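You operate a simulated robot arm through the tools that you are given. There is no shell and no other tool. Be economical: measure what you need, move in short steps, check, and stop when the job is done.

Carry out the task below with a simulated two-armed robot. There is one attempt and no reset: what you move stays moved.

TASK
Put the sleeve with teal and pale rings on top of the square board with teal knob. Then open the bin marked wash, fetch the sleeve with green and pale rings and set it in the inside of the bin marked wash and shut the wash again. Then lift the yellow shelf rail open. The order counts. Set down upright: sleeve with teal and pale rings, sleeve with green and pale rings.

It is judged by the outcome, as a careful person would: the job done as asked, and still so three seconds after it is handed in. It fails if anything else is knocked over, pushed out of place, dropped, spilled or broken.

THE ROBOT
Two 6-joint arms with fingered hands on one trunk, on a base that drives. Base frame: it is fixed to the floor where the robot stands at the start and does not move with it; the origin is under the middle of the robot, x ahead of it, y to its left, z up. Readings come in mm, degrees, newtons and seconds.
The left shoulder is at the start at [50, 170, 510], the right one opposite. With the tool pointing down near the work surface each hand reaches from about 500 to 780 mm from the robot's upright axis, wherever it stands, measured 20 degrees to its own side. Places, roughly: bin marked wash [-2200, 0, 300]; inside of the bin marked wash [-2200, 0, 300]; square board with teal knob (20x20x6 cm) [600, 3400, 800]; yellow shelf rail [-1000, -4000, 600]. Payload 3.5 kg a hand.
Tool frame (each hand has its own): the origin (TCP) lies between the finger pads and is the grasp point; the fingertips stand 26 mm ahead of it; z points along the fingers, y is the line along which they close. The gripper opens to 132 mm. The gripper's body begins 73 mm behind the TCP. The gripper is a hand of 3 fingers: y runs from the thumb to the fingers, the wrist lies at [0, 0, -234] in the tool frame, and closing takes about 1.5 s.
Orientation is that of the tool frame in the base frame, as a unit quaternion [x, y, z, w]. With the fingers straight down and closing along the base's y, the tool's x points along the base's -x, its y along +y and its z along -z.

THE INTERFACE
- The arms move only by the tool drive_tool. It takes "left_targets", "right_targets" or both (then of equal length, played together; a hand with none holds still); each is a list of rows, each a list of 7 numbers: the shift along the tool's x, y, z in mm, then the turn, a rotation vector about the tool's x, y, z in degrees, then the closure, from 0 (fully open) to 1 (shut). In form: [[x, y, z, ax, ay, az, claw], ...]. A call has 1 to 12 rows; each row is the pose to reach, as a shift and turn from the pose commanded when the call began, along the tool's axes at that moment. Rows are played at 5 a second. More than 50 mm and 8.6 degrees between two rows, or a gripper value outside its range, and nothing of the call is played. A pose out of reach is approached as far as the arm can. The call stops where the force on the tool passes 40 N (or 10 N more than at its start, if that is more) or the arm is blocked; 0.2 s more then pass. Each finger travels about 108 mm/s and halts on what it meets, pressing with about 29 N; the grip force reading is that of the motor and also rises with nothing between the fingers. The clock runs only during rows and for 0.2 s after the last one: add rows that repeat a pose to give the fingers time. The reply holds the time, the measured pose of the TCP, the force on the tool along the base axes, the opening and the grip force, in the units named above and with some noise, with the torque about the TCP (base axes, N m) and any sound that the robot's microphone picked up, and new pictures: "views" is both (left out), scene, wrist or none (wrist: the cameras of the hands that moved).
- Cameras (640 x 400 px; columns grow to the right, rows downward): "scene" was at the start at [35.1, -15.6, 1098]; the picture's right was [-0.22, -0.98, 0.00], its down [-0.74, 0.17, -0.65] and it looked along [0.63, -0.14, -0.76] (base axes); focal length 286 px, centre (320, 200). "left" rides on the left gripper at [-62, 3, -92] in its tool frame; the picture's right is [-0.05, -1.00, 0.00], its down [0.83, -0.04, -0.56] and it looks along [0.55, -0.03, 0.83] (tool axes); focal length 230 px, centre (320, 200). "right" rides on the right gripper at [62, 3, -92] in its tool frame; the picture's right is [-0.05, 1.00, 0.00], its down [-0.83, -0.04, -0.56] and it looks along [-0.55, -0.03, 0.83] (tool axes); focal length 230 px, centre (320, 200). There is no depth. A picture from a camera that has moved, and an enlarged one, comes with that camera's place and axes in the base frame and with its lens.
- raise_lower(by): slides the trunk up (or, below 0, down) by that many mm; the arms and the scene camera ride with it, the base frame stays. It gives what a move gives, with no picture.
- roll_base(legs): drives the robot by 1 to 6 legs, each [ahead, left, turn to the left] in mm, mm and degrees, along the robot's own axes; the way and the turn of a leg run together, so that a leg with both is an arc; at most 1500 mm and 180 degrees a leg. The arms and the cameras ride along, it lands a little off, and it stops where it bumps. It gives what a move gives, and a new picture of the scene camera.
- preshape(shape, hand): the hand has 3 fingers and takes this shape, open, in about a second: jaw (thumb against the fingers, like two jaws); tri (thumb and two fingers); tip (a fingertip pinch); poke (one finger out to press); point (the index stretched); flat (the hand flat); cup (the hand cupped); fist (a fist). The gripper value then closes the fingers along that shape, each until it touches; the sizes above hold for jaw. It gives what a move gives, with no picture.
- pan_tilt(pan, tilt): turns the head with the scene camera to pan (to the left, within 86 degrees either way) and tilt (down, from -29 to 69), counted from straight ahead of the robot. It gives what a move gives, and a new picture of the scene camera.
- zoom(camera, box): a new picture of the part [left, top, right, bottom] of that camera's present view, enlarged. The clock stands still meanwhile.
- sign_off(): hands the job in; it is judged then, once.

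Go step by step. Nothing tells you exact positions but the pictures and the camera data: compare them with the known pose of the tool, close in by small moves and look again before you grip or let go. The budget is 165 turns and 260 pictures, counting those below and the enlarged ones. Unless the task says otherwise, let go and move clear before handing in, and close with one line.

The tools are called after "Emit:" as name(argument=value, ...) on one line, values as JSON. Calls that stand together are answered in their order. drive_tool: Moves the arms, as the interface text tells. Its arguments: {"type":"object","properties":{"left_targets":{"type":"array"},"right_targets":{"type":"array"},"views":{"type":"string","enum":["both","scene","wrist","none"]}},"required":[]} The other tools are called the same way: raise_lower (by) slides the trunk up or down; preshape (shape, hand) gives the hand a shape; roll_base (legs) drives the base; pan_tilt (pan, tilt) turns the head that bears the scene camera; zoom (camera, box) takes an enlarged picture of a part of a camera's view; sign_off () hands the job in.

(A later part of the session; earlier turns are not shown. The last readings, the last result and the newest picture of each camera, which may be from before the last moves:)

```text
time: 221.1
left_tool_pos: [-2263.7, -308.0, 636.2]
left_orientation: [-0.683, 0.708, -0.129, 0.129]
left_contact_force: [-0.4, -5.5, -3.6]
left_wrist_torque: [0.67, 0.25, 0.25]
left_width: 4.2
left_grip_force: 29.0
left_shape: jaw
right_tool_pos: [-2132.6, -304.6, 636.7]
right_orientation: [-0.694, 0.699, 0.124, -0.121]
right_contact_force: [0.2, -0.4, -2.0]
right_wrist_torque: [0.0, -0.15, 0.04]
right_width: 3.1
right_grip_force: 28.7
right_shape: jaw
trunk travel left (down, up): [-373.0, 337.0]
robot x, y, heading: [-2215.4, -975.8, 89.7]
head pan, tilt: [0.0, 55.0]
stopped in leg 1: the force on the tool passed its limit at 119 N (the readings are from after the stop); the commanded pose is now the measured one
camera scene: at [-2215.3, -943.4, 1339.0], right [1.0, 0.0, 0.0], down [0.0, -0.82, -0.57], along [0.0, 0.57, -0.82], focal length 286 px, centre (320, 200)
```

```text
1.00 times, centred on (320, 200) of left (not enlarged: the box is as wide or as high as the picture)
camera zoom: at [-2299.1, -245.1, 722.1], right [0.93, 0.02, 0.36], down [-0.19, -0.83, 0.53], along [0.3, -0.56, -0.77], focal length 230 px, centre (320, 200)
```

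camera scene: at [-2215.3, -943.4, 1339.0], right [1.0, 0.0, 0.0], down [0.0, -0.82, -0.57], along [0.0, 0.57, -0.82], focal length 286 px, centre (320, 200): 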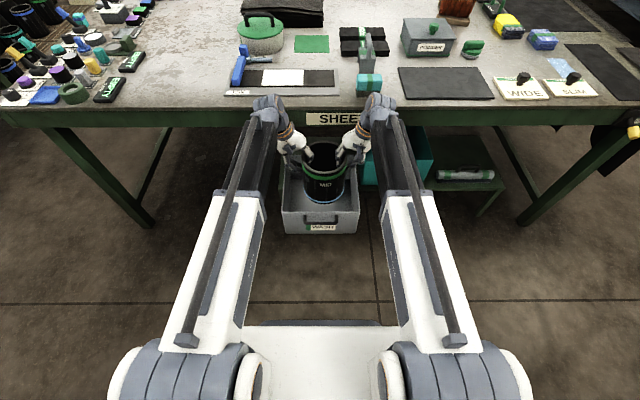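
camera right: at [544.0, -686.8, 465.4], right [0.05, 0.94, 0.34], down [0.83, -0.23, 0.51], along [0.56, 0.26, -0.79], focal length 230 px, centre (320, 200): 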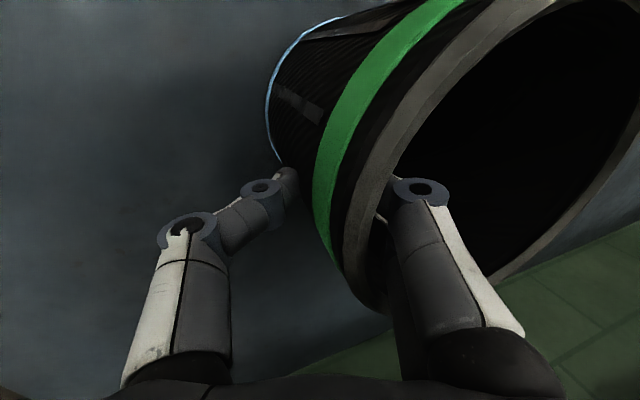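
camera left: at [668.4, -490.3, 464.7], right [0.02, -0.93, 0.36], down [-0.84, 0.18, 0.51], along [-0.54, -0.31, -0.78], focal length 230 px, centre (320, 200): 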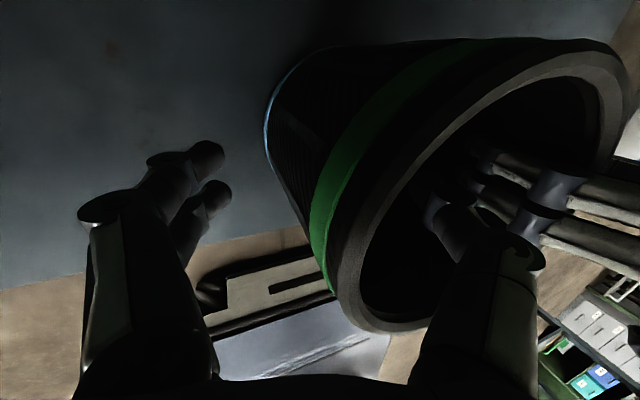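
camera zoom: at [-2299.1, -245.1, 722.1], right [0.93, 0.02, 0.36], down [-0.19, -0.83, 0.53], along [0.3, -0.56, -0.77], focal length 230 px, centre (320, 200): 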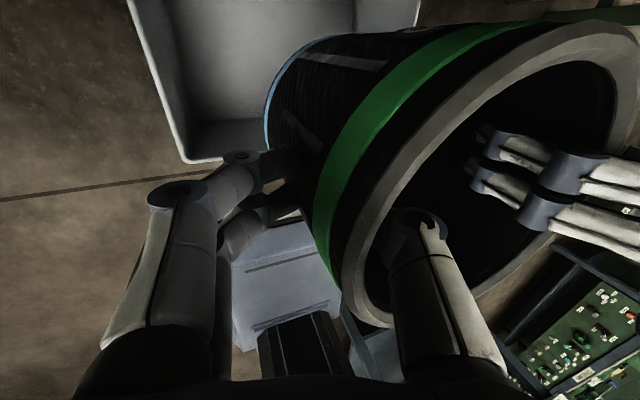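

The left wrist met the table edge, so there's too little room with the hands upright. I'll back off slightly, then pitch both hands back about 20° around the grip line so the wrists stay clear.

Emit:
roll_base(legs=[[-45, 0, 0]])

Emit:
drive_tool(left_targets=[[0, 0, 0, 0, -3.75, 1.4, 1], [0, 0, 0, 0, -7.5, 2.8, 1], [0, 0, 0, 0, -11.2, 4.2, 1], [0, 0, 0, 0, -15, 5.6, 1], [0, 0, 0, 0, -18.7, 7, 1], [0, 0, 0, 0, -18.7, 7, 1]], right_targets=[[0, 0, 0, 0, -3.75, -1.4, 1], [0, 0, 0, 0, -7.5, -2.8, 1], [0, 0, 0, 0, -11.2, -4.2, 1], [0, 0, 0, 0, -15, -5.6, 1], [0, 0, 0, 0, -18.7, -7, 1], [0, 0, 0, 0, -18.7, -7, 1]], views="scene")

Emit:
zoom(camera="scene", box=[220, 60, 440, 220])

```text
time: 222.0
left_tool_pos: [-2266.0, -352.7, 637.5]
left_orientation: [-0.684, 0.707, -0.128, 0.129]
left_contact_force: [0.4, -0.1, -4.1]
left_wrist_torque: [0.03, 0.15, 0.05]
left_width: 4.9
left_grip_force: 29.1
left_shape: jaw
right_tool_pos: [-2133.0, -346.4, 637.8]
right_orientation: [-0.694, 0.699, 0.124, -0.121]
right_contact_force: [1.2, -0.2, -2.9]
right_wrist_torque: [0.03, -0.13, 0.04]
right_width: 3.3
right_grip_force: 29.2
right_shape: jaw
trunk travel left (down, up): [-373.0, 337.0]
robot x, y, heading: [-2214.4, -1022.7, 90.0]
head pan, tilt: [0.0, 55.0]
camera scene: at [-2215.6, -987.1, 1339.1], right [1.0, 0.0, 0.0], down [0.0, -0.82, -0.57], along [0.0, 0.57, -0.82], focal length 286 px, centre (320, 200)
```

scene: 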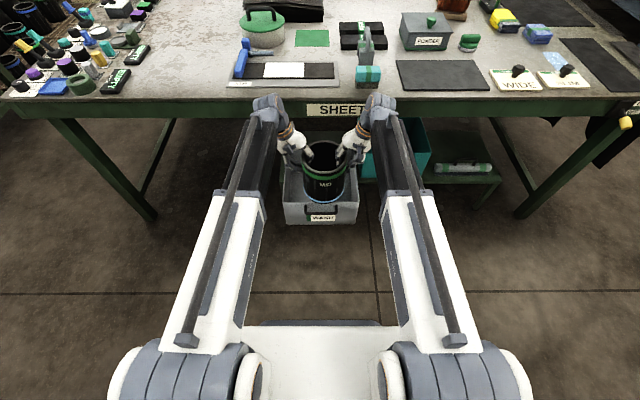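

```text
time: 223.4
left_tool_pos: [-2265.6, -351.9, 638.6]
left_orientation: [-0.65, 0.717, -0.007, 0.25]
left_contact_force: [-1.6, 0.8, -4.1]
left_wrist_torque: [-0.02, 0.25, 0.14]
left_width: 4.8
left_grip_force: 29.1
left_shape: jaw
right_tool_pos: [-2133.1, -347.2, 637.5]
right_orientation: [0.706, -0.665, -0.242, -0.003]
right_contact_force: [1.7, -0.6, -1.7]
right_wrist_torque: [-0.04, -0.1, -0.02]
right_width: 3.4
right_grip_force: 29.5
right_shape: jaw
trunk travel left (down, up): [-373.0, 337.0]
robot x, y, heading: [-2215.9, -1019.1, 89.8]
head pan, tilt: [0.0, 55.0]
camera scene: at [-2215.6, -987.3, 1339.1], right [1.0, 0.0, 0.0], down [0.0, -0.82, -0.57], along [0.0, 0.57, -0.82], focal length 286 px, centre (320, 200)
```

scene: 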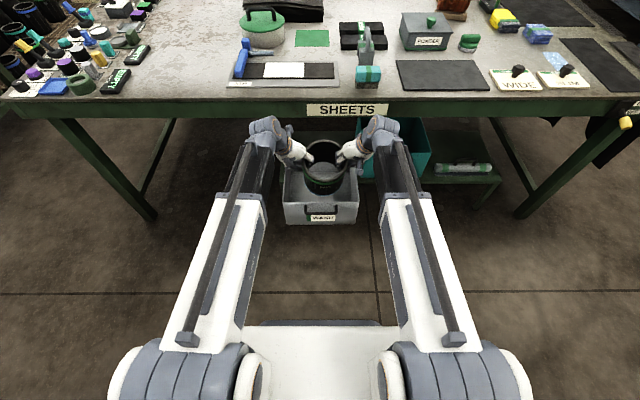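

```text
2.50 times, centred on (330, 140) of scene
camera zoom: at [-2215.6, -987.3, 1339.1], right [1.0, 0.0, 0.0], down [0.0, -0.82, -0.57], along [0.0, 0.57, -0.82], focal length 714 px, centre (295, 350)
```

zoom: 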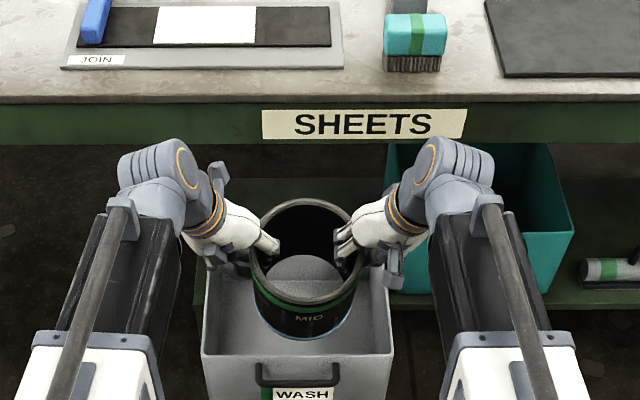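

The sleeve tilted along with the hands, and I can see right through it. Moving forward 74 mm, then lowering into the bin.

Emit:
roll_base(legs=[[74, 0, 0]])

Emit:
raise_lower(by=-100)

Emit:
zoom(camera="scene", box=[220, 60, 440, 240])

Emit:
zoom(camera="right", box=[0, 0, 640, 400])

```text
time: 224.4
left_tool_pos: [-2264.9, -277.3, 637.8]
left_orientation: [-0.65, 0.718, -0.007, 0.249]
left_contact_force: [-1.9, 1.1, -4.0]
left_wrist_torque: [-0.02, 0.27, 0.19]
left_width: 4.6
left_grip_force: 29.1
left_shape: jaw
right_tool_pos: [-2132.2, -273.0, 636.3]
right_orientation: [0.706, -0.665, -0.243, -0.002]
right_contact_force: [1.8, -0.3, -2.0]
right_wrist_torque: [-0.01, -0.09, -0.03]
right_width: 3.5
right_grip_force: 29.5
right_shape: jaw
trunk travel left (down, up): [-373.0, 337.0]
robot x, y, heading: [-2216.7, -944.7, 89.8]
head pan, tilt: [0.0, 55.0]
camera scene: at [-2215.3, -913.5, 1339.1], right [1.0, 0.0, 0.0], down [0.0, -0.82, -0.57], along [0.0, 0.57, -0.82], focal length 286 px, centre (320, 200)
```

scene: 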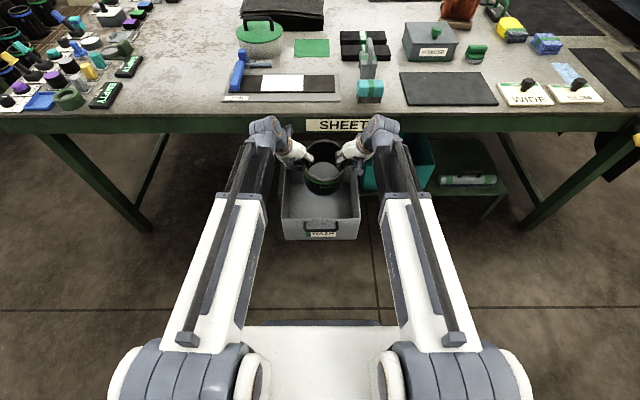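

```text
time: 225.7
left_tool_pos: [-2265.9, -278.0, 537.8]
left_orientation: [-0.65, 0.717, -0.007, 0.25]
left_contact_force: [-0.3, 1.1, -4.4]
left_wrist_torque: [-0.04, 0.22, 0.12]
left_width: 4.5
left_grip_force: 28.8
left_shape: jaw
right_tool_pos: [-2132.6, -273.9, 537.6]
right_orientation: [0.706, -0.665, -0.243, -0.002]
right_contact_force: [1.1, -1.9, -2.5]
right_wrist_torque: [-0.03, -0.06, 0.0]
right_width: 3.2
right_grip_force: 29.0
right_shape: jaw
trunk travel left (down, up): [-273.0, 437.0]
robot x, y, heading: [-2216.2, -949.1, 89.6]
head pan, tilt: [0.0, 55.0]
```

```text
2.22 times, centred on (330, 150) of scene
camera zoom: at [-2215.3, -913.4, 1239.1], right [1.0, 0.0, 0.0], down [0.0, -0.82, -0.57], along [0.0, 0.57, -0.82], focal length 635 px, centre (298, 311)
```

zoom: 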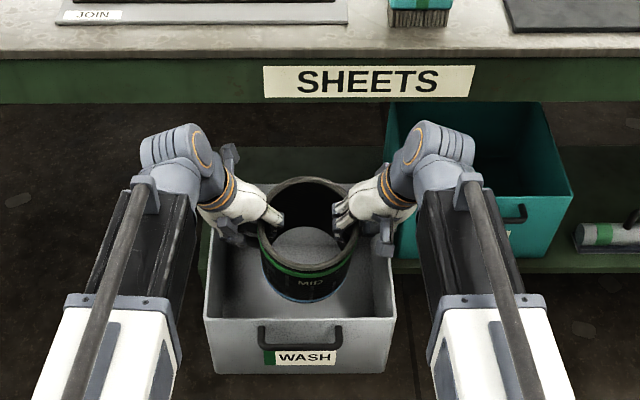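

```text
1.00 times, centred on (320, 200) of right (not enlarged: the box is as wide or as high as the picture)
camera zoom: at [-2103.6, -361.8, 598.1], right [-0.94, -0.07, 0.34], down [0.23, 0.6, 0.76], along [-0.25, 0.79, -0.55], focal length 230 px, centre (320, 200)
```

zoom: 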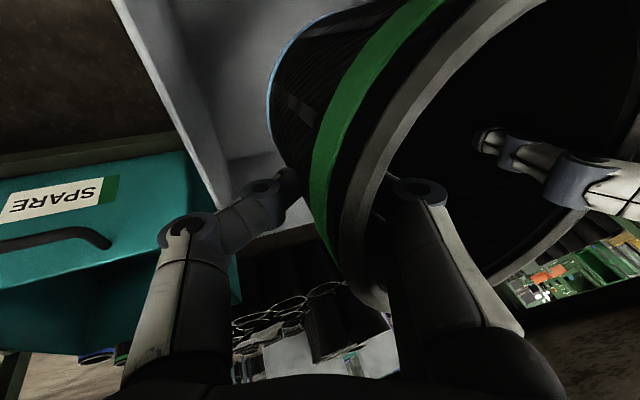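

Emit:
raise_lower(by=-95)

Emit:
zoom(camera="scene", box=[220, 60, 440, 240])

Emit:
zoom(camera="right", box=[0, 0, 640, 400])

Emit:
zoom(camera="left", box=[0, 0, 640, 400])

```text
time: 227.0
left_tool_pos: [-2265.2, -278.0, 441.8]
left_orientation: [-0.65, 0.717, -0.007, 0.25]
left_contact_force: [-0.1, 0.1, -3.8]
left_wrist_torque: [-0.04, 0.22, 0.16]
left_width: 4.7
left_grip_force: 29.1
left_shape: jaw
right_tool_pos: [-2131.8, -274.0, 441.5]
right_orientation: [0.706, -0.666, -0.242, -0.003]
right_contact_force: [1.3, -1.0, -1.6]
right_wrist_torque: [-0.05, -0.1, -0.02]
right_width: 3.3
right_grip_force: 28.8
right_shape: jaw
trunk travel left (down, up): [-178.0, 532.0]
robot x, y, heading: [-2215.1, -948.9, 89.7]
head pan, tilt: [0.0, 55.0]
```

```text
2.22 times, centred on (330, 150) of scene
camera zoom: at [-2215.3, -913.4, 1144.1], right [1.0, 0.0, 0.0], down [0.0, -0.82, -0.57], along [0.0, 0.57, -0.82], focal length 635 px, centre (298, 311)
```

zoom: 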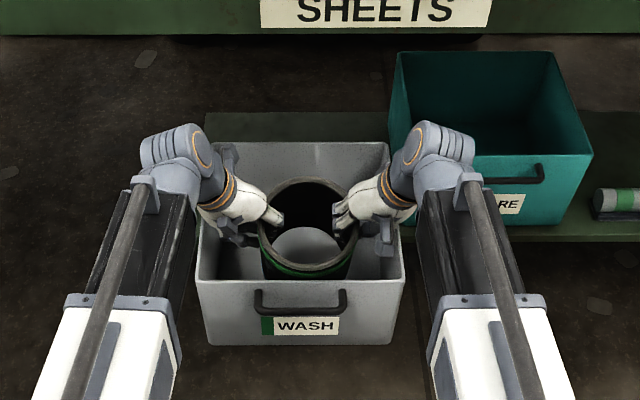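

```text
1.00 times, centred on (320, 200) of right (not enlarged: the box is as wide or as high as the picture)
camera zoom: at [-2103.6, -361.8, 503.1], right [-0.94, -0.07, 0.34], down [0.23, 0.6, 0.76], along [-0.25, 0.79, -0.55], focal length 230 px, centre (320, 200)
```

zoom: 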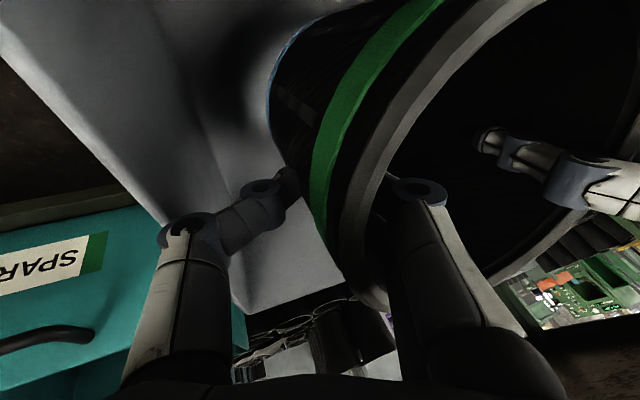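

```text
1.00 times, centred on (320, 200) of left (not enlarged: the box is as wide or as high as the picture)
camera zoom: at [-2300.7, -248.2, 543.4], right [0.93, -0.1, 0.35], down [-0.19, -0.96, 0.21], along [0.32, -0.26, -0.91], focal length 230 px, centre (320, 200)
```

zoom: 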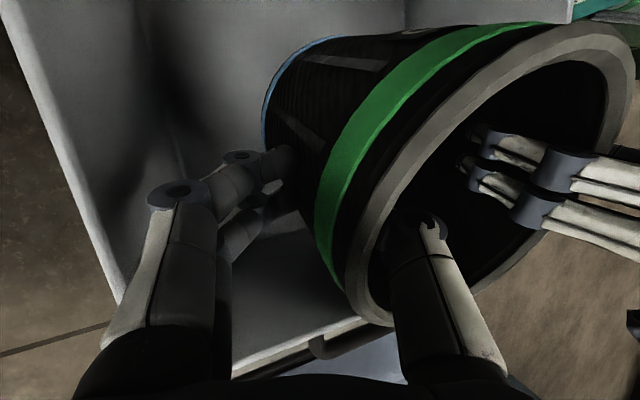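

The sleeve's rim is close to the front wall, so I'll ease forward 14 mm, then lower 28 mm more.

Emit:
roll_base(legs=[[14, 0, 0]])

Emit:
raise_lower(by=-28)

Emit:
zoom(camera="left", box=[0, 0, 640, 400])

```text
time: 227.8
left_tool_pos: [-2264.1, -263.9, 442.3]
left_orientation: [-0.651, 0.717, -0.007, 0.249]
left_contact_force: [-2.5, 1.6, -4.6]
left_wrist_torque: [-0.05, 0.22, 0.16]
left_width: 4.6
left_grip_force: 28.7
left_shape: jaw
right_tool_pos: [-2132.2, -260.1, 441.3]
right_orientation: [0.706, -0.665, -0.243, -0.002]
right_contact_force: [1.7, -1.9, -2.4]
right_wrist_torque: [-0.01, -0.1, -0.04]
right_width: 3.6
right_grip_force: 29.0
right_shape: jaw
trunk travel left (down, up): [-178.0, 532.0]
robot x, y, heading: [-2211.7, -932.4, 89.7]
head pan, tilt: [0.0, 55.0]
camera scene: at [-2215.3, -899.6, 1144.1], right [1.0, 0.0, 0.0], down [0.0, -0.82, -0.57], along [0.0, 0.57, -0.82], focal length 286 px, centre (320, 200)
```

scene: 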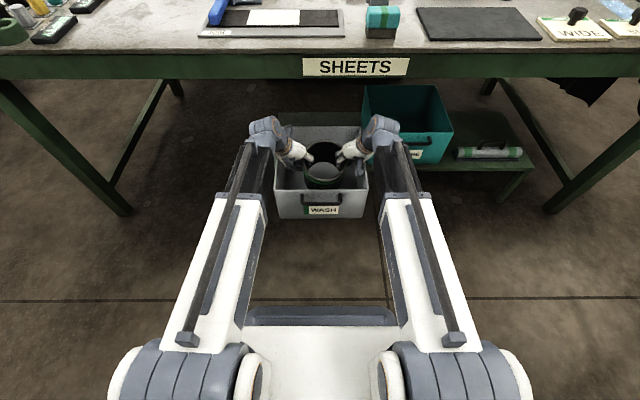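

```text
time: 228.5
left_tool_pos: [-2265.9, -263.2, 416.3]
left_orientation: [-0.65, 0.718, -0.006, 0.25]
left_contact_force: [-1.1, 2.1, 2.2]
left_wrist_torque: [0.02, 0.25, 0.11]
left_width: 4.7
left_grip_force: 28.9
left_shape: jaw
right_tool_pos: [-2131.7, -259.8, 414.7]
right_orientation: [0.706, -0.665, -0.243, -0.003]
right_contact_force: [0.7, 0.5, 3.4]
right_wrist_torque: [0.03, -0.1, -0.01]
right_width: 3.6
right_grip_force: 28.8
right_shape: jaw
trunk travel left (down, up): [-150.0, 560.0]
robot x, y, heading: [-2218.1, -935.4, 89.8]
head pan, tilt: [0.0, 55.0]
```

```text
1.00 times, centred on (320, 200) of left (not enlarged: the box is as wide or as high as the picture)
camera zoom: at [-2300.9, -234.4, 516.4], right [0.93, -0.11, 0.35], down [-0.19, -0.96, 0.21], along [0.32, -0.26, -0.91], focal length 230 px, centre (320, 200)
```

zoom: 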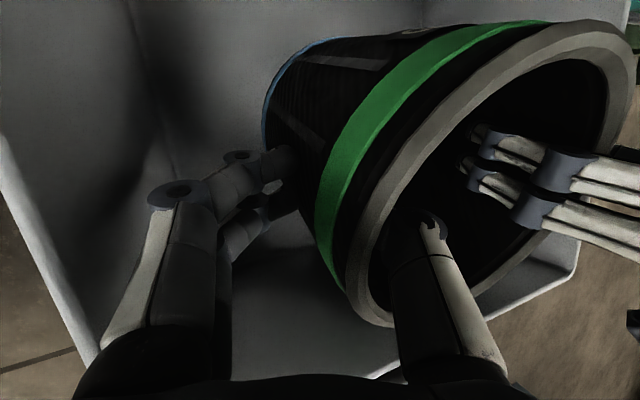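

The lower edge just touched the bin floor (TCP z≈415). I'll lift 5 mm and rotate the hands back upright while sinking to follow the floor.

Emit:
raise_lower(by=6)

Emit:
drive_tool(left_targets=[[0.7, 0.7, 1.8, 0, 3.75, -1.4, 1], [1.6, 1.5, 4, 0, 7.5, -2.8, 1], [2.6, 2.5, 6.8, 0, 11.2, -4.2, 1], [3.9, 3.8, 10.1, 0, 15, -5.6, 1], [5.5, 5.3, 14, 0, 18.7, -7, 1], [5.5, 5.3, 14, 0, 18.7, -7, 1]], right_targets=[[0.7, -0.7, 1.8, 0, 3.75, 1.4, 1], [1.6, -1.5, 4, 0, 7.5, 2.8, 1], [2.6, -2.5, 6.8, 0, 11.2, 4.2, 1], [3.9, -3.8, 10.1, 0, 15, 5.6, 1], [5.5, -5.3, 14, 0, 18.7, 7, 1], [5.5, -5.3, 14, 0, 18.7, 7, 1]], views="both")

```text
time: 229.1
left_tool_pos: [-2265.5, -264.0, 419.8]
left_orientation: [-0.651, 0.717, -0.007, 0.25]
left_contact_force: [-0.3, 1.4, -4.3]
left_wrist_torque: [-0.04, 0.23, 0.16]
left_width: 4.8
left_grip_force: 28.8
left_shape: jaw
right_tool_pos: [-2133.3, -259.1, 420.5]
right_orientation: [0.707, -0.665, -0.242, -0.001]
right_contact_force: [0.4, -1.3, -1.7]
right_wrist_torque: [-0.06, -0.12, -0.03]
right_width: 3.4
right_grip_force: 28.6
right_shape: jaw
trunk travel left (down, up): [-156.0, 554.0]
robot x, y, heading: [-2217.4, -933.8, 89.7]
head pan, tilt: [0.0, 55.0]
```

```text
time: 230.4
left_tool_pos: [-2265.6, -264.4, 404.3]
left_orientation: [-0.682, 0.708, -0.128, 0.128]
left_contact_force: [1.9, 0.1, -3.7]
left_wrist_torque: [0.05, 0.15, 0.09]
left_width: 4.6
left_grip_force: 29.0
left_shape: jaw
right_tool_pos: [-2132.1, -260.1, 404.1]
right_orientation: [-0.694, 0.699, 0.123, -0.121]
right_contact_force: [-1.6, -1.3, -2.4]
right_wrist_torque: [0.04, -0.06, 0.07]
right_width: 3.5
right_grip_force: 29.1
right_shape: jaw
trunk travel left (down, up): [-156.0, 554.0]
robot x, y, heading: [-2217.7, -933.5, 89.9]
head pan, tilt: [0.0, 55.0]
camera scene: at [-2215.3, -899.6, 1122.1], right [1.0, 0.0, 0.0], down [0.0, -0.82, -0.57], along [0.0, 0.57, -0.82], focal length 286 px, centre (320, 200)
camera right: at [-2103.6, -322.5, 491.1], right [-0.94, 0.06, 0.34], down [0.23, 0.83, 0.51], along [-0.25, 0.56, -0.79], focal length 230 px, centre (320, 200)
camera left: at [-2299.5, -201.2, 489.2], right [0.93, 0.02, 0.36], down [-0.19, -0.83, 0.53], along [0.3, -0.56, -0.77], focal length 230 px, centre (320, 200)
```

scene: 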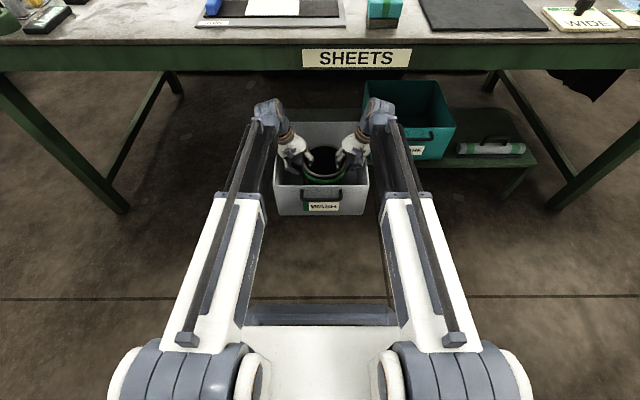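
right: 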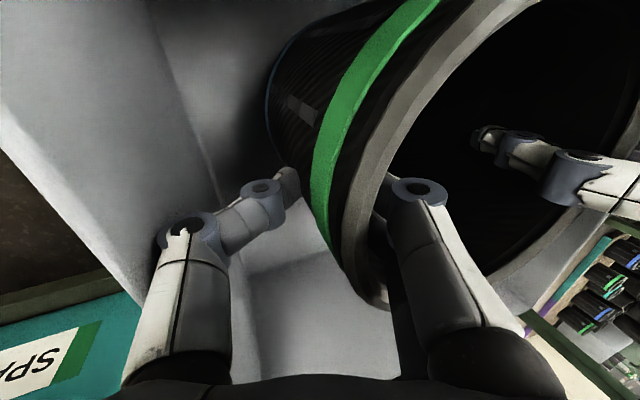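
left: 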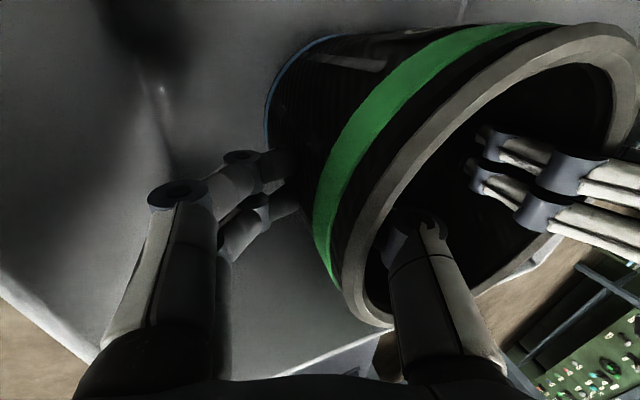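

Upright and free of contact. Now the last few millimetres down to the bin floor.

Emit:
drive_tool(left_targets=[[0, 0.7, 1.9, 0, 0, 0, 1], [0, 1.4, 3.8, 0, 0, 0, 1], [0, 2.1, 5.6, 0, 0, 0, 1], [0, 2.8, 7.5, 0, 0, 0, 1], [0, 3.5, 9.4, 0, 0, 0, 1]], right_targets=[[0, -0.7, 1.9, 0, 0, 0, 1], [0, -1.4, 3.8, 0, 0, 0, 1], [0, -2.1, 5.6, 0, 0, 0, 1], [0, -2.8, 7.5, 0, 0, 0, 1], [0, -3.5, 9.4, 0, 0, 0, 1]], views="none")

```text
time: 231.7
left_tool_pos: [-2264.7, -263.4, 395.8]
left_orientation: [-0.683, 0.708, -0.127, 0.13]
left_contact_force: [0.0, 4.3, 0.1]
left_wrist_torque: [0.08, 0.17, 0.1]
left_width: 4.3
left_grip_force: 29.0
left_shape: jaw
right_tool_pos: [-2131.6, -259.9, 395.7]
right_orientation: [-0.695, 0.698, 0.125, -0.121]
right_contact_force: [-3.5, -2.8, 7.9]
right_wrist_torque: [0.0, -0.05, 0.05]
right_width: 3.5
right_grip_force: 28.8
right_shape: jaw
trunk travel left (down, up): [-156.0, 554.0]
robot x, y, heading: [-2217.4, -930.1, 89.8]
head pan, tilt: [0.0, 55.0]
```

Contact is building. Two more millimetres, then open both hands.

Emit:
drive_tool(left_targets=[[0, 0.7, 1.9, 0, 0, 0, 1], [0, 0.7, 1.9, 0, 0, 0, 1], [0, 0.7, 1.9, 0, 0, 0, 0.8], [0, 0.7, 1.9, 0, 0, 0, 0.65], [0, 0.7, 1.9, 0, 0, 0, 0.5], [0, 0.7, 1.9, 0, 0, 0, 0.5]], right_targets=[[0, -0.4, 1, 0, 0, 0, 1], [0, -0.4, 1, 0, 0, 0, 1], [0, -0.4, 1, 0, 0, 0, 0.8], [0, -0.4, 1, 0, 0, 0, 0.65], [0, -0.4, 1, 0, 0, 0, 0.5], [0, -0.4, 1, 0, 0, 0, 0.5]], views="both")

```text
time: 233.1
left_tool_pos: [-2265.4, -263.8, 392.1]
left_orientation: [-0.683, 0.707, -0.128, 0.129]
left_contact_force: [0.2, -0.4, 0.1]
left_wrist_torque: [0.01, 0.0, 0.02]
left_width: 65.4
left_grip_force: 0.0
left_shape: jaw
right_tool_pos: [-2136.5, -259.3, 391.0]
right_orientation: [-0.696, 0.696, 0.124, -0.123]
right_contact_force: [-34.9, 2.8, -6.9]
right_wrist_torque: [-0.05, 0.11, 0.16]
right_width: 49.5
right_grip_force: 0.1
right_shape: jaw
trunk travel left (down, up): [-156.0, 554.0]
robot x, y, heading: [-2212.0, -933.9, 89.8]
head pan, tilt: [0.0, 55.0]
camera scene: at [-2216.5, -899.4, 1121.9], right [1.0, 0.0, 0.0], down [0.0, -0.82, -0.57], along [0.0, 0.57, -0.82], focal length 286 px, centre (320, 200)
camera right: at [-2107.1, -322.0, 479.9], right [-0.94, 0.05, 0.35], down [0.23, 0.83, 0.51], along [-0.26, 0.56, -0.79], focal length 230 px, centre (320, 200)
camera left: at [-2300.3, -201.7, 477.2], right [0.93, 0.02, 0.36], down [-0.19, -0.83, 0.53], along [0.31, -0.56, -0.77], focal length 230 px, centre (320, 200)
```

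scene: 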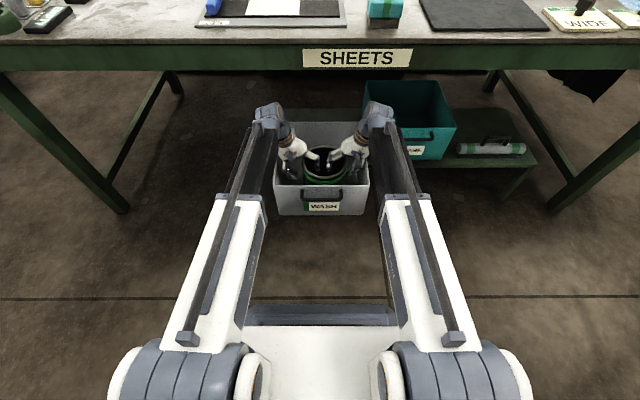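
right: 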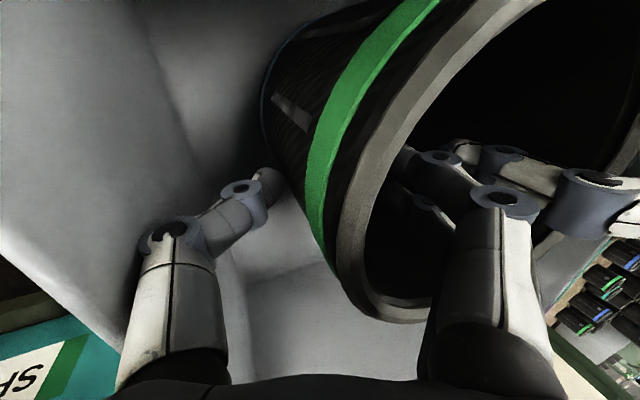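
left: 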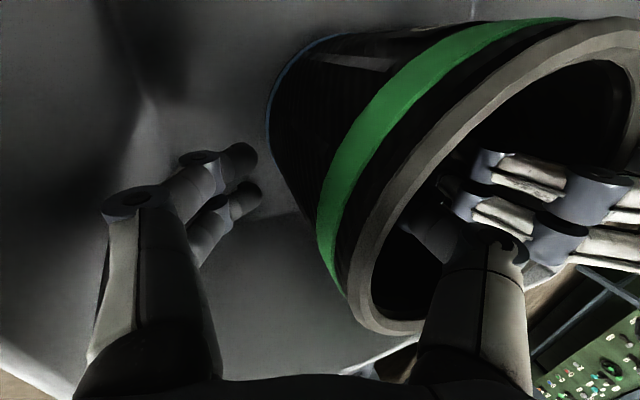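

The sleeve stands free. The right thumb presses the bin's side wall, so I'll relax that, pitch both hands back again and then rise.

Emit:
drive_tool(left_targets=[[0, 0, 0, 0, 0, 0, 0.55], [0, 0, 0, 0, 0, 0, 0.55], [0, 0, 0, 0, -3.75, 1.4, 0.55], [0, 0, 0, 0, -7.5, 2.8, 0.55], [0, 0, 0, 0, -11.2, 4.2, 0.55], [0, 0, 0, 0, -15, 5.6, 0.55], [0, 0, 0, 0, -18.7, 7, 0.55]], right_targets=[[0, 2, 0, 0, 0, 0, 0.68], [0, -1, 0, 0, 0, 0, 0.68], [0, -1, 0, 0, -3.75, -1.4, 0.68], [0, -1, 0, 0, -7.5, -2.8, 0.68], [0, -1, 0, 0, -11.2, -4.2, 0.68], [0, -1, 0, 0, -15, -5.6, 0.68], [0, -1, 0, 0, -18.7, -7, 0.68]], views="both")

```text
time: 234.7
left_tool_pos: [-2265.2, -264.6, 392.9]
left_orientation: [-0.65, 0.717, -0.007, 0.251]
left_contact_force: [-0.4, 0.1, 0.1]
left_wrist_torque: [-0.01, 0.0, -0.01]
left_width: 60.2
left_grip_force: 0.2
left_shape: jaw
right_tool_pos: [-2133.0, -261.4, 393.1]
right_orientation: [0.707, -0.664, -0.243, -0.003]
right_contact_force: [-26.0, 6.3, 3.0]
right_wrist_torque: [-0.06, -0.48, 0.31]
right_width: 33.6
right_grip_force: 0.1
right_shape: jaw
trunk travel left (down, up): [-156.0, 554.0]
robot x, y, heading: [-2213.2, -933.5, 89.8]
head pan, tilt: [0.0, 55.0]
camera scene: at [-2216.1, -900.0, 1122.1], right [1.0, 0.0, 0.0], down [0.0, -0.82, -0.57], along [0.0, 0.57, -0.82], focal length 286 px, centre (320, 200)
camera right: at [-2104.0, -348.7, 454.0], right [-0.94, -0.07, 0.34], down [0.23, 0.6, 0.76], along [-0.26, 0.79, -0.55], focal length 230 px, centre (320, 200)
camera left: at [-2300.5, -234.2, 493.4], right [0.93, -0.11, 0.35], down [-0.19, -0.96, 0.21], along [0.32, -0.26, -0.91], focal length 230 px, centre (320, 200)
```

scene: 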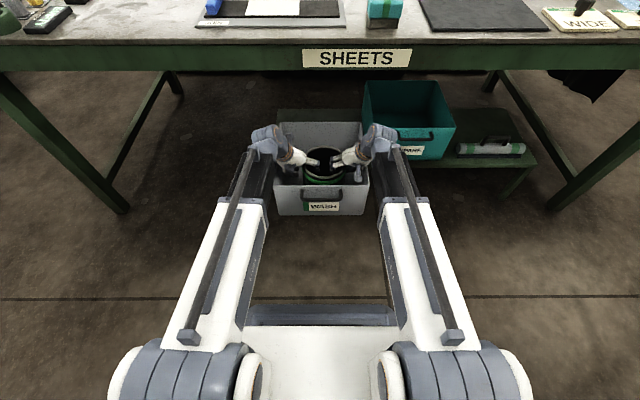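
right: 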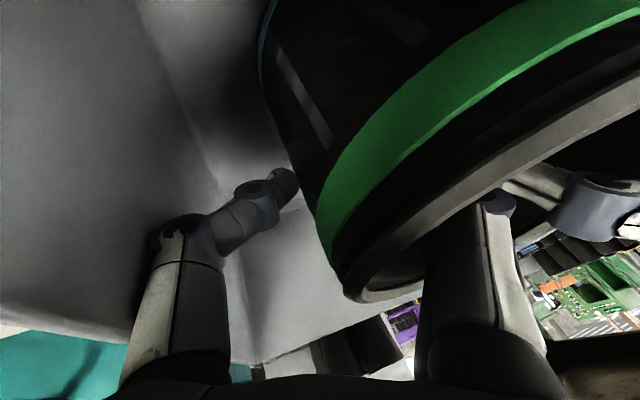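
left: 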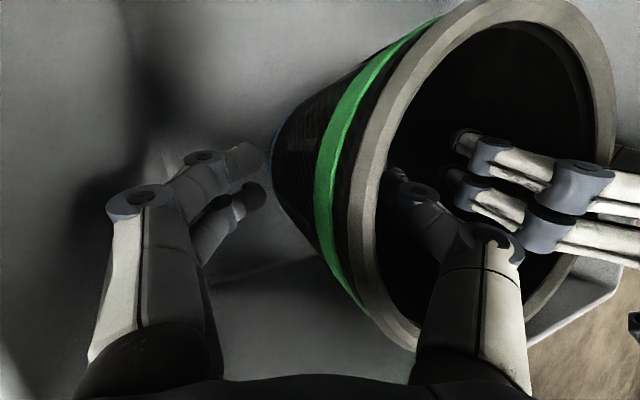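

Emit:
drive_tool(right_targets=[[0, 2.5, 1, 0, 0, 0, 0.7], [0, 5.6, 2.1, 0, 0, 0, 0.72], [0, 5.6, 2.1, 0, 0, 0, 0.72]], views="wrist")

Emit:
zoom(camera="scene", box=[240, 100, 400, 220])

```text
time: 235.4
left_tool_pos: [-2262.9, -262.9, 393.2]
left_orientation: [-0.65, 0.717, -0.007, 0.249]
left_contact_force: [0.4, 0.3, -1.0]
left_wrist_torque: [-0.02, -0.02, -0.02]
left_width: 59.8
left_grip_force: 0.0
left_shape: jaw
right_tool_pos: [-2136.0, -260.7, 392.5]
right_orientation: [0.706, -0.665, -0.241, -0.002]
right_contact_force: [-4.2, 0.3, -0.8]
right_wrist_torque: [-0.03, 0.02, 0.06]
right_width: 34.6
right_grip_force: 0.0
right_shape: jaw
trunk travel left (down, up): [-156.0, 554.0]
robot x, y, heading: [-2214.3, -930.5, 89.7]
head pan, tilt: [0.0, 55.0]
camera right: at [-2107.3, -349.4, 452.9], right [-0.94, -0.06, 0.34], down [0.23, 0.6, 0.76], along [-0.25, 0.79, -0.55], focal length 230 px, centre (320, 200)
```

right: 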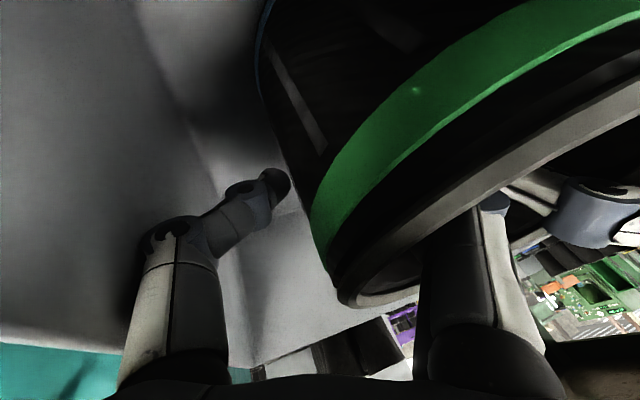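

```text
3.33 times, centred on (320, 160) of scene
camera zoom: at [-2215.2, -899.9, 1122.0], right [1.0, 0.0, 0.0], down [0.0, -0.82, -0.57], along [0.0, 0.57, -0.82], focal length 952 px, centre (320, 333)
```

zoom: 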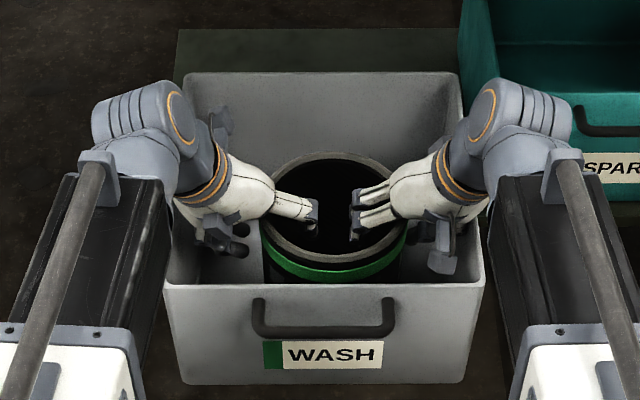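

The green sleeve stands upright in the bin. Raising slowly to clear it.

Emit:
raise_lower(by=25)

Emit:
zoom(camera="scene", box=[240, 100, 400, 220])

```text
time: 236.2
left_tool_pos: [-2265.5, -264.0, 418.3]
left_orientation: [-0.651, 0.717, -0.007, 0.249]
left_contact_force: [-0.3, -0.1, 0.2]
left_wrist_torque: [0.0, 0.01, -0.04]
left_width: 60.1
left_grip_force: 0.1
left_shape: jaw
right_tool_pos: [-2136.9, -261.0, 416.4]
right_orientation: [0.705, -0.666, -0.242, -0.002]
right_contact_force: [-0.7, 0.3, 0.5]
right_wrist_torque: [-0.02, -0.03, -0.02]
right_width: 36.5
right_grip_force: 0.0
right_shape: jaw
trunk travel left (down, up): [-181.0, 529.0]
robot x, y, heading: [-2216.6, -933.0, 89.7]
head pan, tilt: [0.0, 55.0]
```

```text
3.33 times, centred on (320, 160) of scene
camera zoom: at [-2215.3, -900.0, 1147.2], right [1.0, 0.0, 0.0], down [0.0, -0.82, -0.57], along [0.0, 0.57, -0.82], focal length 952 px, centre (320, 333)
```

zoom: 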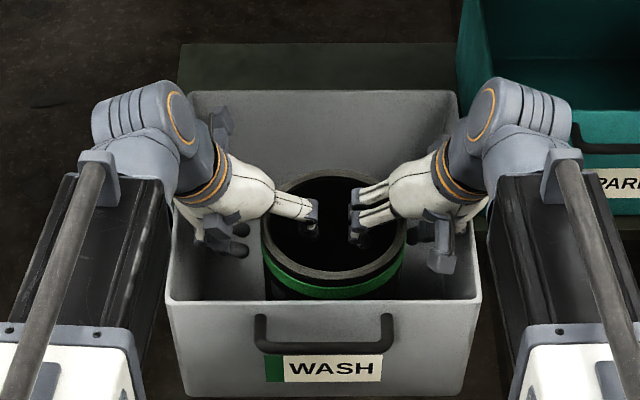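

Emit:
raise_lower(by=120)

Emit:
roll_base(legs=[[-180, 0, 0]])

Emit:
zoom(camera="scene", box=[220, 60, 420, 200])

```text
time: 237.7
left_tool_pos: [-2266.0, -264.6, 537.1]
left_orientation: [-0.651, 0.717, -0.007, 0.249]
left_contact_force: [0.5, -0.8, 0.3]
left_wrist_torque: [0.01, 0.01, -0.01]
left_width: 59.9
left_grip_force: 0.0
left_shape: jaw
right_tool_pos: [-2137.2, -260.6, 536.8]
right_orientation: [0.706, -0.665, -0.242, -0.003]
right_contact_force: [0.3, -0.7, 0.7]
right_wrist_torque: [0.01, -0.04, -0.02]
right_width: 36.6
right_grip_force: 0.1
right_shape: jaw
trunk travel left (down, up): [-301.0, 409.0]
robot x, y, heading: [-2211.6, -931.1, 90.0]
head pan, tilt: [0.0, 55.0]
```

```text
time: 239.2
left_tool_pos: [-2267.1, -445.0, 538.8]
left_orientation: [-0.65, 0.718, -0.006, 0.249]
left_contact_force: [-0.7, 0.6, -0.3]
left_wrist_torque: [0.02, -0.01, 0.01]
left_width: 60.0
left_grip_force: 0.0
left_shape: jaw
right_tool_pos: [-2136.6, -441.8, 537.3]
right_orientation: [0.706, -0.665, -0.242, -0.002]
right_contact_force: [0.0, -0.7, 0.0]
right_wrist_torque: [-0.01, 0.03, 0.0]
right_width: 36.9
right_grip_force: 0.1
right_shape: jaw
trunk travel left (down, up): [-301.0, 409.0]
robot x, y, heading: [-2216.9, -1116.8, 90.0]
head pan, tilt: [0.0, 55.0]
camera scene: at [-2215.9, -1080.1, 1267.1], right [1.0, 0.0, 0.0], down [0.0, -0.82, -0.57], along [0.0, 0.57, -0.82], focal length 286 px, centre (320, 200)
```

scene: 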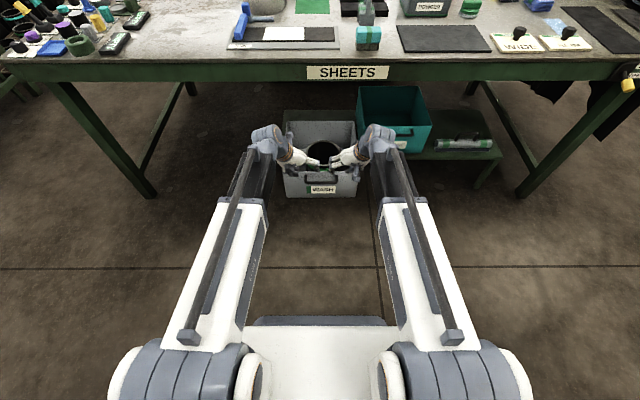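

```text
2.86 times, centred on (320, 130) of scene
camera zoom: at [-2215.9, -1080.1, 1267.1], right [1.0, 0.0, 0.0], down [0.0, -0.82, -0.57], along [0.0, 0.57, -0.82], focal length 816 px, centre (320, 400)
```

zoom: 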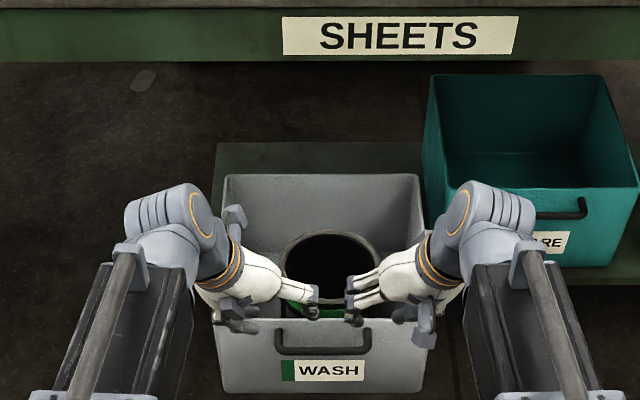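

The bin holds the sleeve and the hands are clear. To shut it, I'll close both hands into blunt tips, lower them to the drawer's face and push with the base.

Emit:
drive_tool(left_targets=[[0, 0, 0, 0, 0, 0, 0.8], [0, 0, 0, 0, 0, 0, 1], [0, 0, 0, 0, 0, 0, 1], [0, 0, 0, 0, 0, 0, 1]], right_targets=[[0, 0, 0, 0, 0, 0, 0.8], [0, 0, 0, 0, 0, 0, 1], [0, 0, 0, 0, 0, 0, 1], [0, 0, 0, 0, 0, 0, 1]], views="none")

Emit:
raise_lower(by=-185)

Emit:
roll_base(legs=[[45, 0, 0]])

Emit:
zoom(camera="right", box=[0, 0, 640, 400])

```text
time: 240.2
left_tool_pos: [-2264.8, -444.4, 537.0]
left_orientation: [-0.651, 0.717, -0.006, 0.249]
left_contact_force: [-0.2, 0.0, -0.9]
left_wrist_torque: [-0.03, 0.01, -0.01]
left_width: 0.2
left_grip_force: 29.1
left_shape: jaw
right_tool_pos: [-2138.1, -440.2, 536.8]
right_orientation: [0.706, -0.665, -0.242, -0.002]
right_contact_force: [-1.6, 0.0, 0.1]
right_wrist_torque: [0.02, -0.03, 0.0]
right_width: 0.0
right_grip_force: 28.9
right_shape: jaw
trunk travel left (down, up): [-301.0, 409.0]
robot x, y, heading: [-2214.7, -1112.4, 89.7]
head pan, tilt: [0.0, 55.0]
```

```text
time: 242.2
left_tool_pos: [-2267.0, -443.3, 352.8]
left_orientation: [-0.65, 0.718, -0.007, 0.25]
left_contact_force: [0.5, -0.5, 0.0]
left_wrist_torque: [0.02, 0.0, -0.01]
left_width: 0.0
left_grip_force: 28.9
left_shape: jaw
right_tool_pos: [-2137.2, -441.0, 352.4]
right_orientation: [0.706, -0.665, -0.242, -0.002]
right_contact_force: [-0.5, 0.6, 0.0]
right_wrist_torque: [-0.02, -0.03, 0.03]
right_width: 0.0
right_grip_force: 29.2
right_shape: jaw
trunk travel left (down, up): [-116.0, 594.0]
robot x, y, heading: [-2213.1, -1114.9, 89.8]
head pan, tilt: [0.0, 55.0]
```

```text
time: 243.1
left_tool_pos: [-2265.6, -399.1, 353.3]
left_orientation: [-0.65, 0.718, -0.007, 0.249]
left_contact_force: [-0.3, -0.2, 0.0]
left_wrist_torque: [0.03, 0.0, 0.02]
left_width: 0.0
left_grip_force: 29.1
left_shape: jaw
right_tool_pos: [-2138.7, -394.8, 352.0]
right_orientation: [0.706, -0.665, -0.242, -0.002]
right_contact_force: [0.5, -0.3, 0.9]
right_wrist_torque: [0.0, 0.0, 0.04]
right_width: 0.0
right_grip_force: 29.3
right_shape: jaw
trunk travel left (down, up): [-116.0, 594.0]
robot x, y, heading: [-2214.1, -1062.9, 89.7]
head pan, tilt: [0.0, 55.0]
camera scene: at [-2215.7, -1035.2, 1082.1], right [1.0, 0.0, 0.0], down [0.0, -0.82, -0.57], along [0.0, 0.57, -0.82], focal length 286 px, centre (320, 200)
```

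scene: 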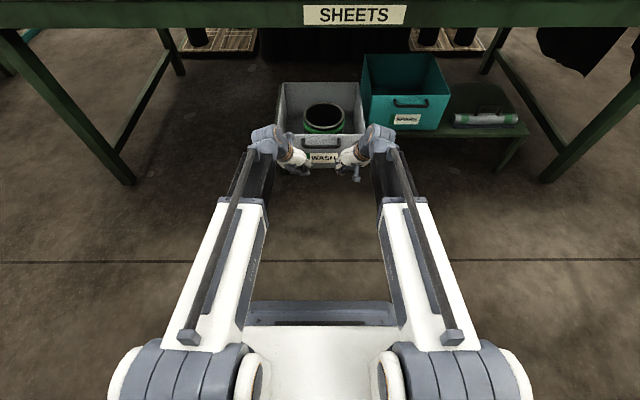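

```text
1.00 times, centred on (320, 200) of right (not enlarged: the box is as wide or as high as the picture)
camera zoom: at [-2109.5, -484.2, 413.6], right [-0.94, -0.07, 0.34], down [0.23, 0.6, 0.76], along [-0.25, 0.79, -0.55], focal length 230 px, centre (320, 200)
```

zoom: 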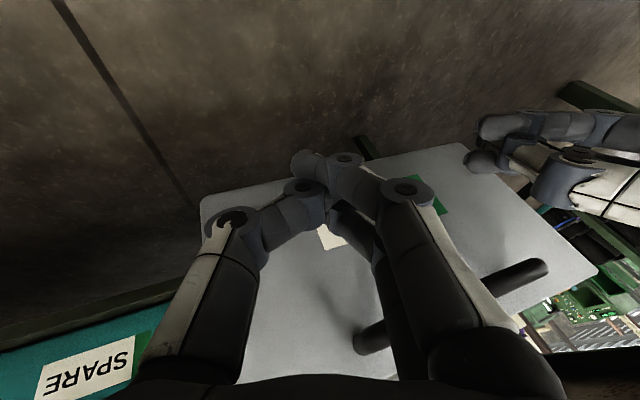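

Hands are just in front of the face. Pushing in steps.

Emit:
roll_base(legs=[[60, 0, 0], [90, 0, 0]])

Emit:
zoom(camera="scene", box=[220, 20, 440, 200])

```text
time: 244.8
left_tool_pos: [-2265.0, -246.8, 352.7]
left_orientation: [-0.65, 0.718, -0.007, 0.249]
left_contact_force: [-0.2, 0.1, 0.4]
left_wrist_torque: [0.0, 0.0, -0.01]
left_width: 0.1
left_grip_force: 29.2
left_shape: jaw
right_tool_pos: [-2137.8, -242.9, 351.3]
right_orientation: [0.706, -0.665, -0.242, -0.002]
right_contact_force: [0.9, -0.8, 0.0]
right_wrist_torque: [-0.03, -0.01, 0.0]
right_width: 0.2
right_grip_force: 28.9
right_shape: jaw
trunk travel left (down, up): [-116.0, 594.0]
robot x, y, heading: [-2215.9, -916.4, 89.8]
head pan, tilt: [0.0, 55.0]
camera scene: at [-2215.4, -883.4, 1082.1], right [1.0, 0.0, 0.0], down [0.0, -0.82, -0.57], along [0.0, 0.57, -0.82], focal length 286 px, centre (320, 200)
```

scene: 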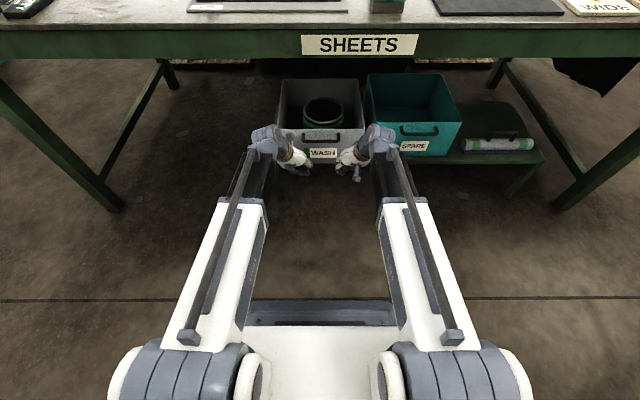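

```text
2.22 times, centred on (330, 110) of scene
camera zoom: at [-2215.4, -883.4, 1082.1], right [1.0, 0.0, 0.0], down [0.0, -0.82, -0.57], along [0.0, 0.57, -0.82], focal length 635 px, centre (298, 400)
```

zoom: 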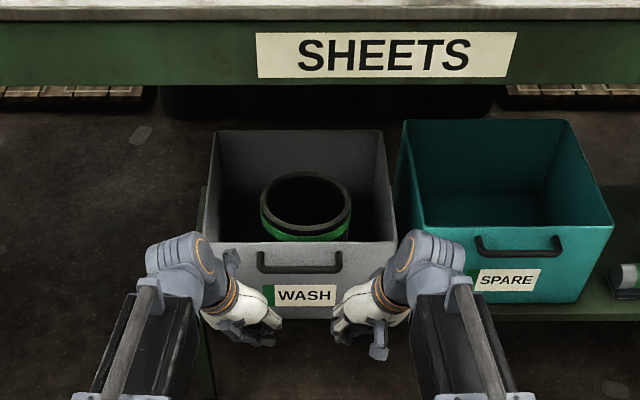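

Nearly shut, about 35 mm to go. Continuing gently.

Emit:
roll_base(legs=[[70, 0, 0]])

Emit:
roll_base(legs=[[40, 0, 0]])

Emit:
zoom(camera="scene", box=[220, 20, 440, 200])

```text
time: 245.8
left_tool_pos: [-2265.8, -178.1, 353.4]
left_orientation: [-0.65, 0.718, -0.007, 0.249]
left_contact_force: [0.1, 0.9, 0.4]
left_wrist_torque: [-0.02, 0.0, -0.01]
left_width: 0.0
left_grip_force: 29.2
left_shape: jaw
right_tool_pos: [-2137.7, -174.2, 351.8]
right_orientation: [0.706, -0.665, -0.242, -0.002]
right_contact_force: [0.7, 0.8, -0.3]
right_wrist_torque: [-0.02, -0.04, 0.05]
right_width: 0.0
right_grip_force: 28.8
right_shape: jaw
trunk travel left (down, up): [-116.0, 594.0]
robot x, y, heading: [-2215.5, -847.2, 89.8]
head pan, tilt: [0.0, 55.0]
camera scene: at [-2215.2, -813.6, 1082.1], right [1.0, 0.0, 0.0], down [0.0, -0.82, -0.57], along [0.0, 0.57, -0.82], focal length 286 px, centre (320, 200)
```

scene: 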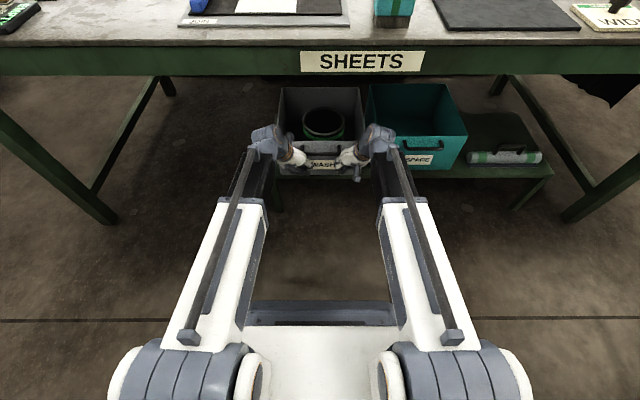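

```text
time: 246.8
left_tool_pos: [-2262.5, -138.5, 351.7]
left_orientation: [-0.65, 0.718, -0.009, 0.248]
left_contact_force: [-0.6, -1.3, -1.6]
left_wrist_torque: [0.13, 0.0, 0.01]
left_width: 0.0
left_grip_force: 28.8
left_shape: jaw
right_tool_pos: [-2129.2, -138.5, 348.6]
right_orientation: [0.706, -0.667, -0.236, -0.001]
right_contact_force: [1.2, -0.4, -1.4]
right_wrist_torque: [0.07, 0.07, 0.04]
right_width: 0.2
right_grip_force: 29.5
right_shape: jaw
trunk travel left (down, up): [-116.0, 594.0]
robot x, y, heading: [-2215.6, -811.8, 89.8]
head pan, tilt: [0.0, 55.0]
stopped in leg 1: the force on the tool passed its limit at 45 N (the readings are from after the stop); the commanded pose is now the measured one
camera scene: at [-2214.6, -772.9, 1082.2], right [1.0, 0.0, 0.0], down [0.0, -0.82, -0.57], along [0.0, 0.57, -0.82], focal length 286 px, centre (320, 200)
```

scene: 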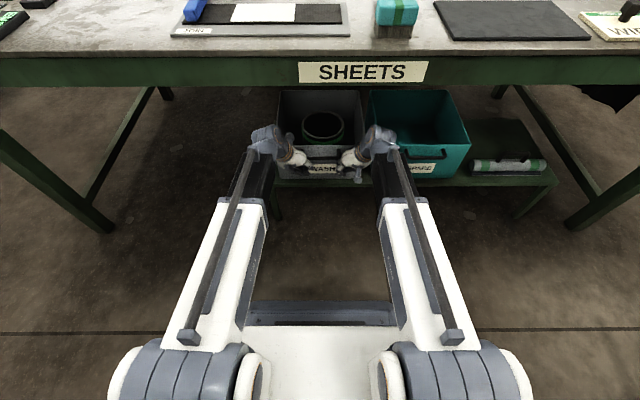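

```text
2.22 times, centred on (330, 110) of scene
camera zoom: at [-2214.6, -772.9, 1082.2], right [1.0, 0.0, 0.0], down [0.0, -0.82, -0.57], along [0.0, 0.57, -0.82], focal length 635 px, centre (298, 400)
```

zoom: 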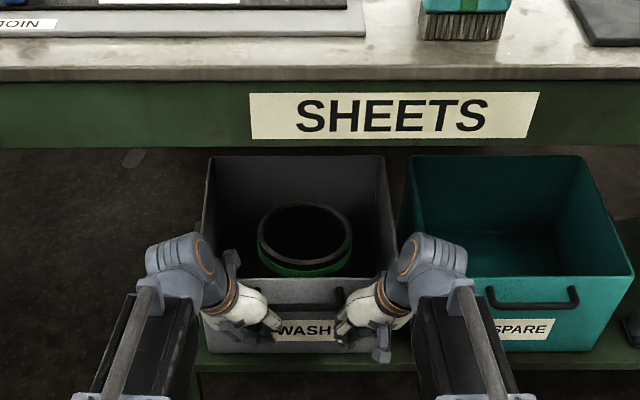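

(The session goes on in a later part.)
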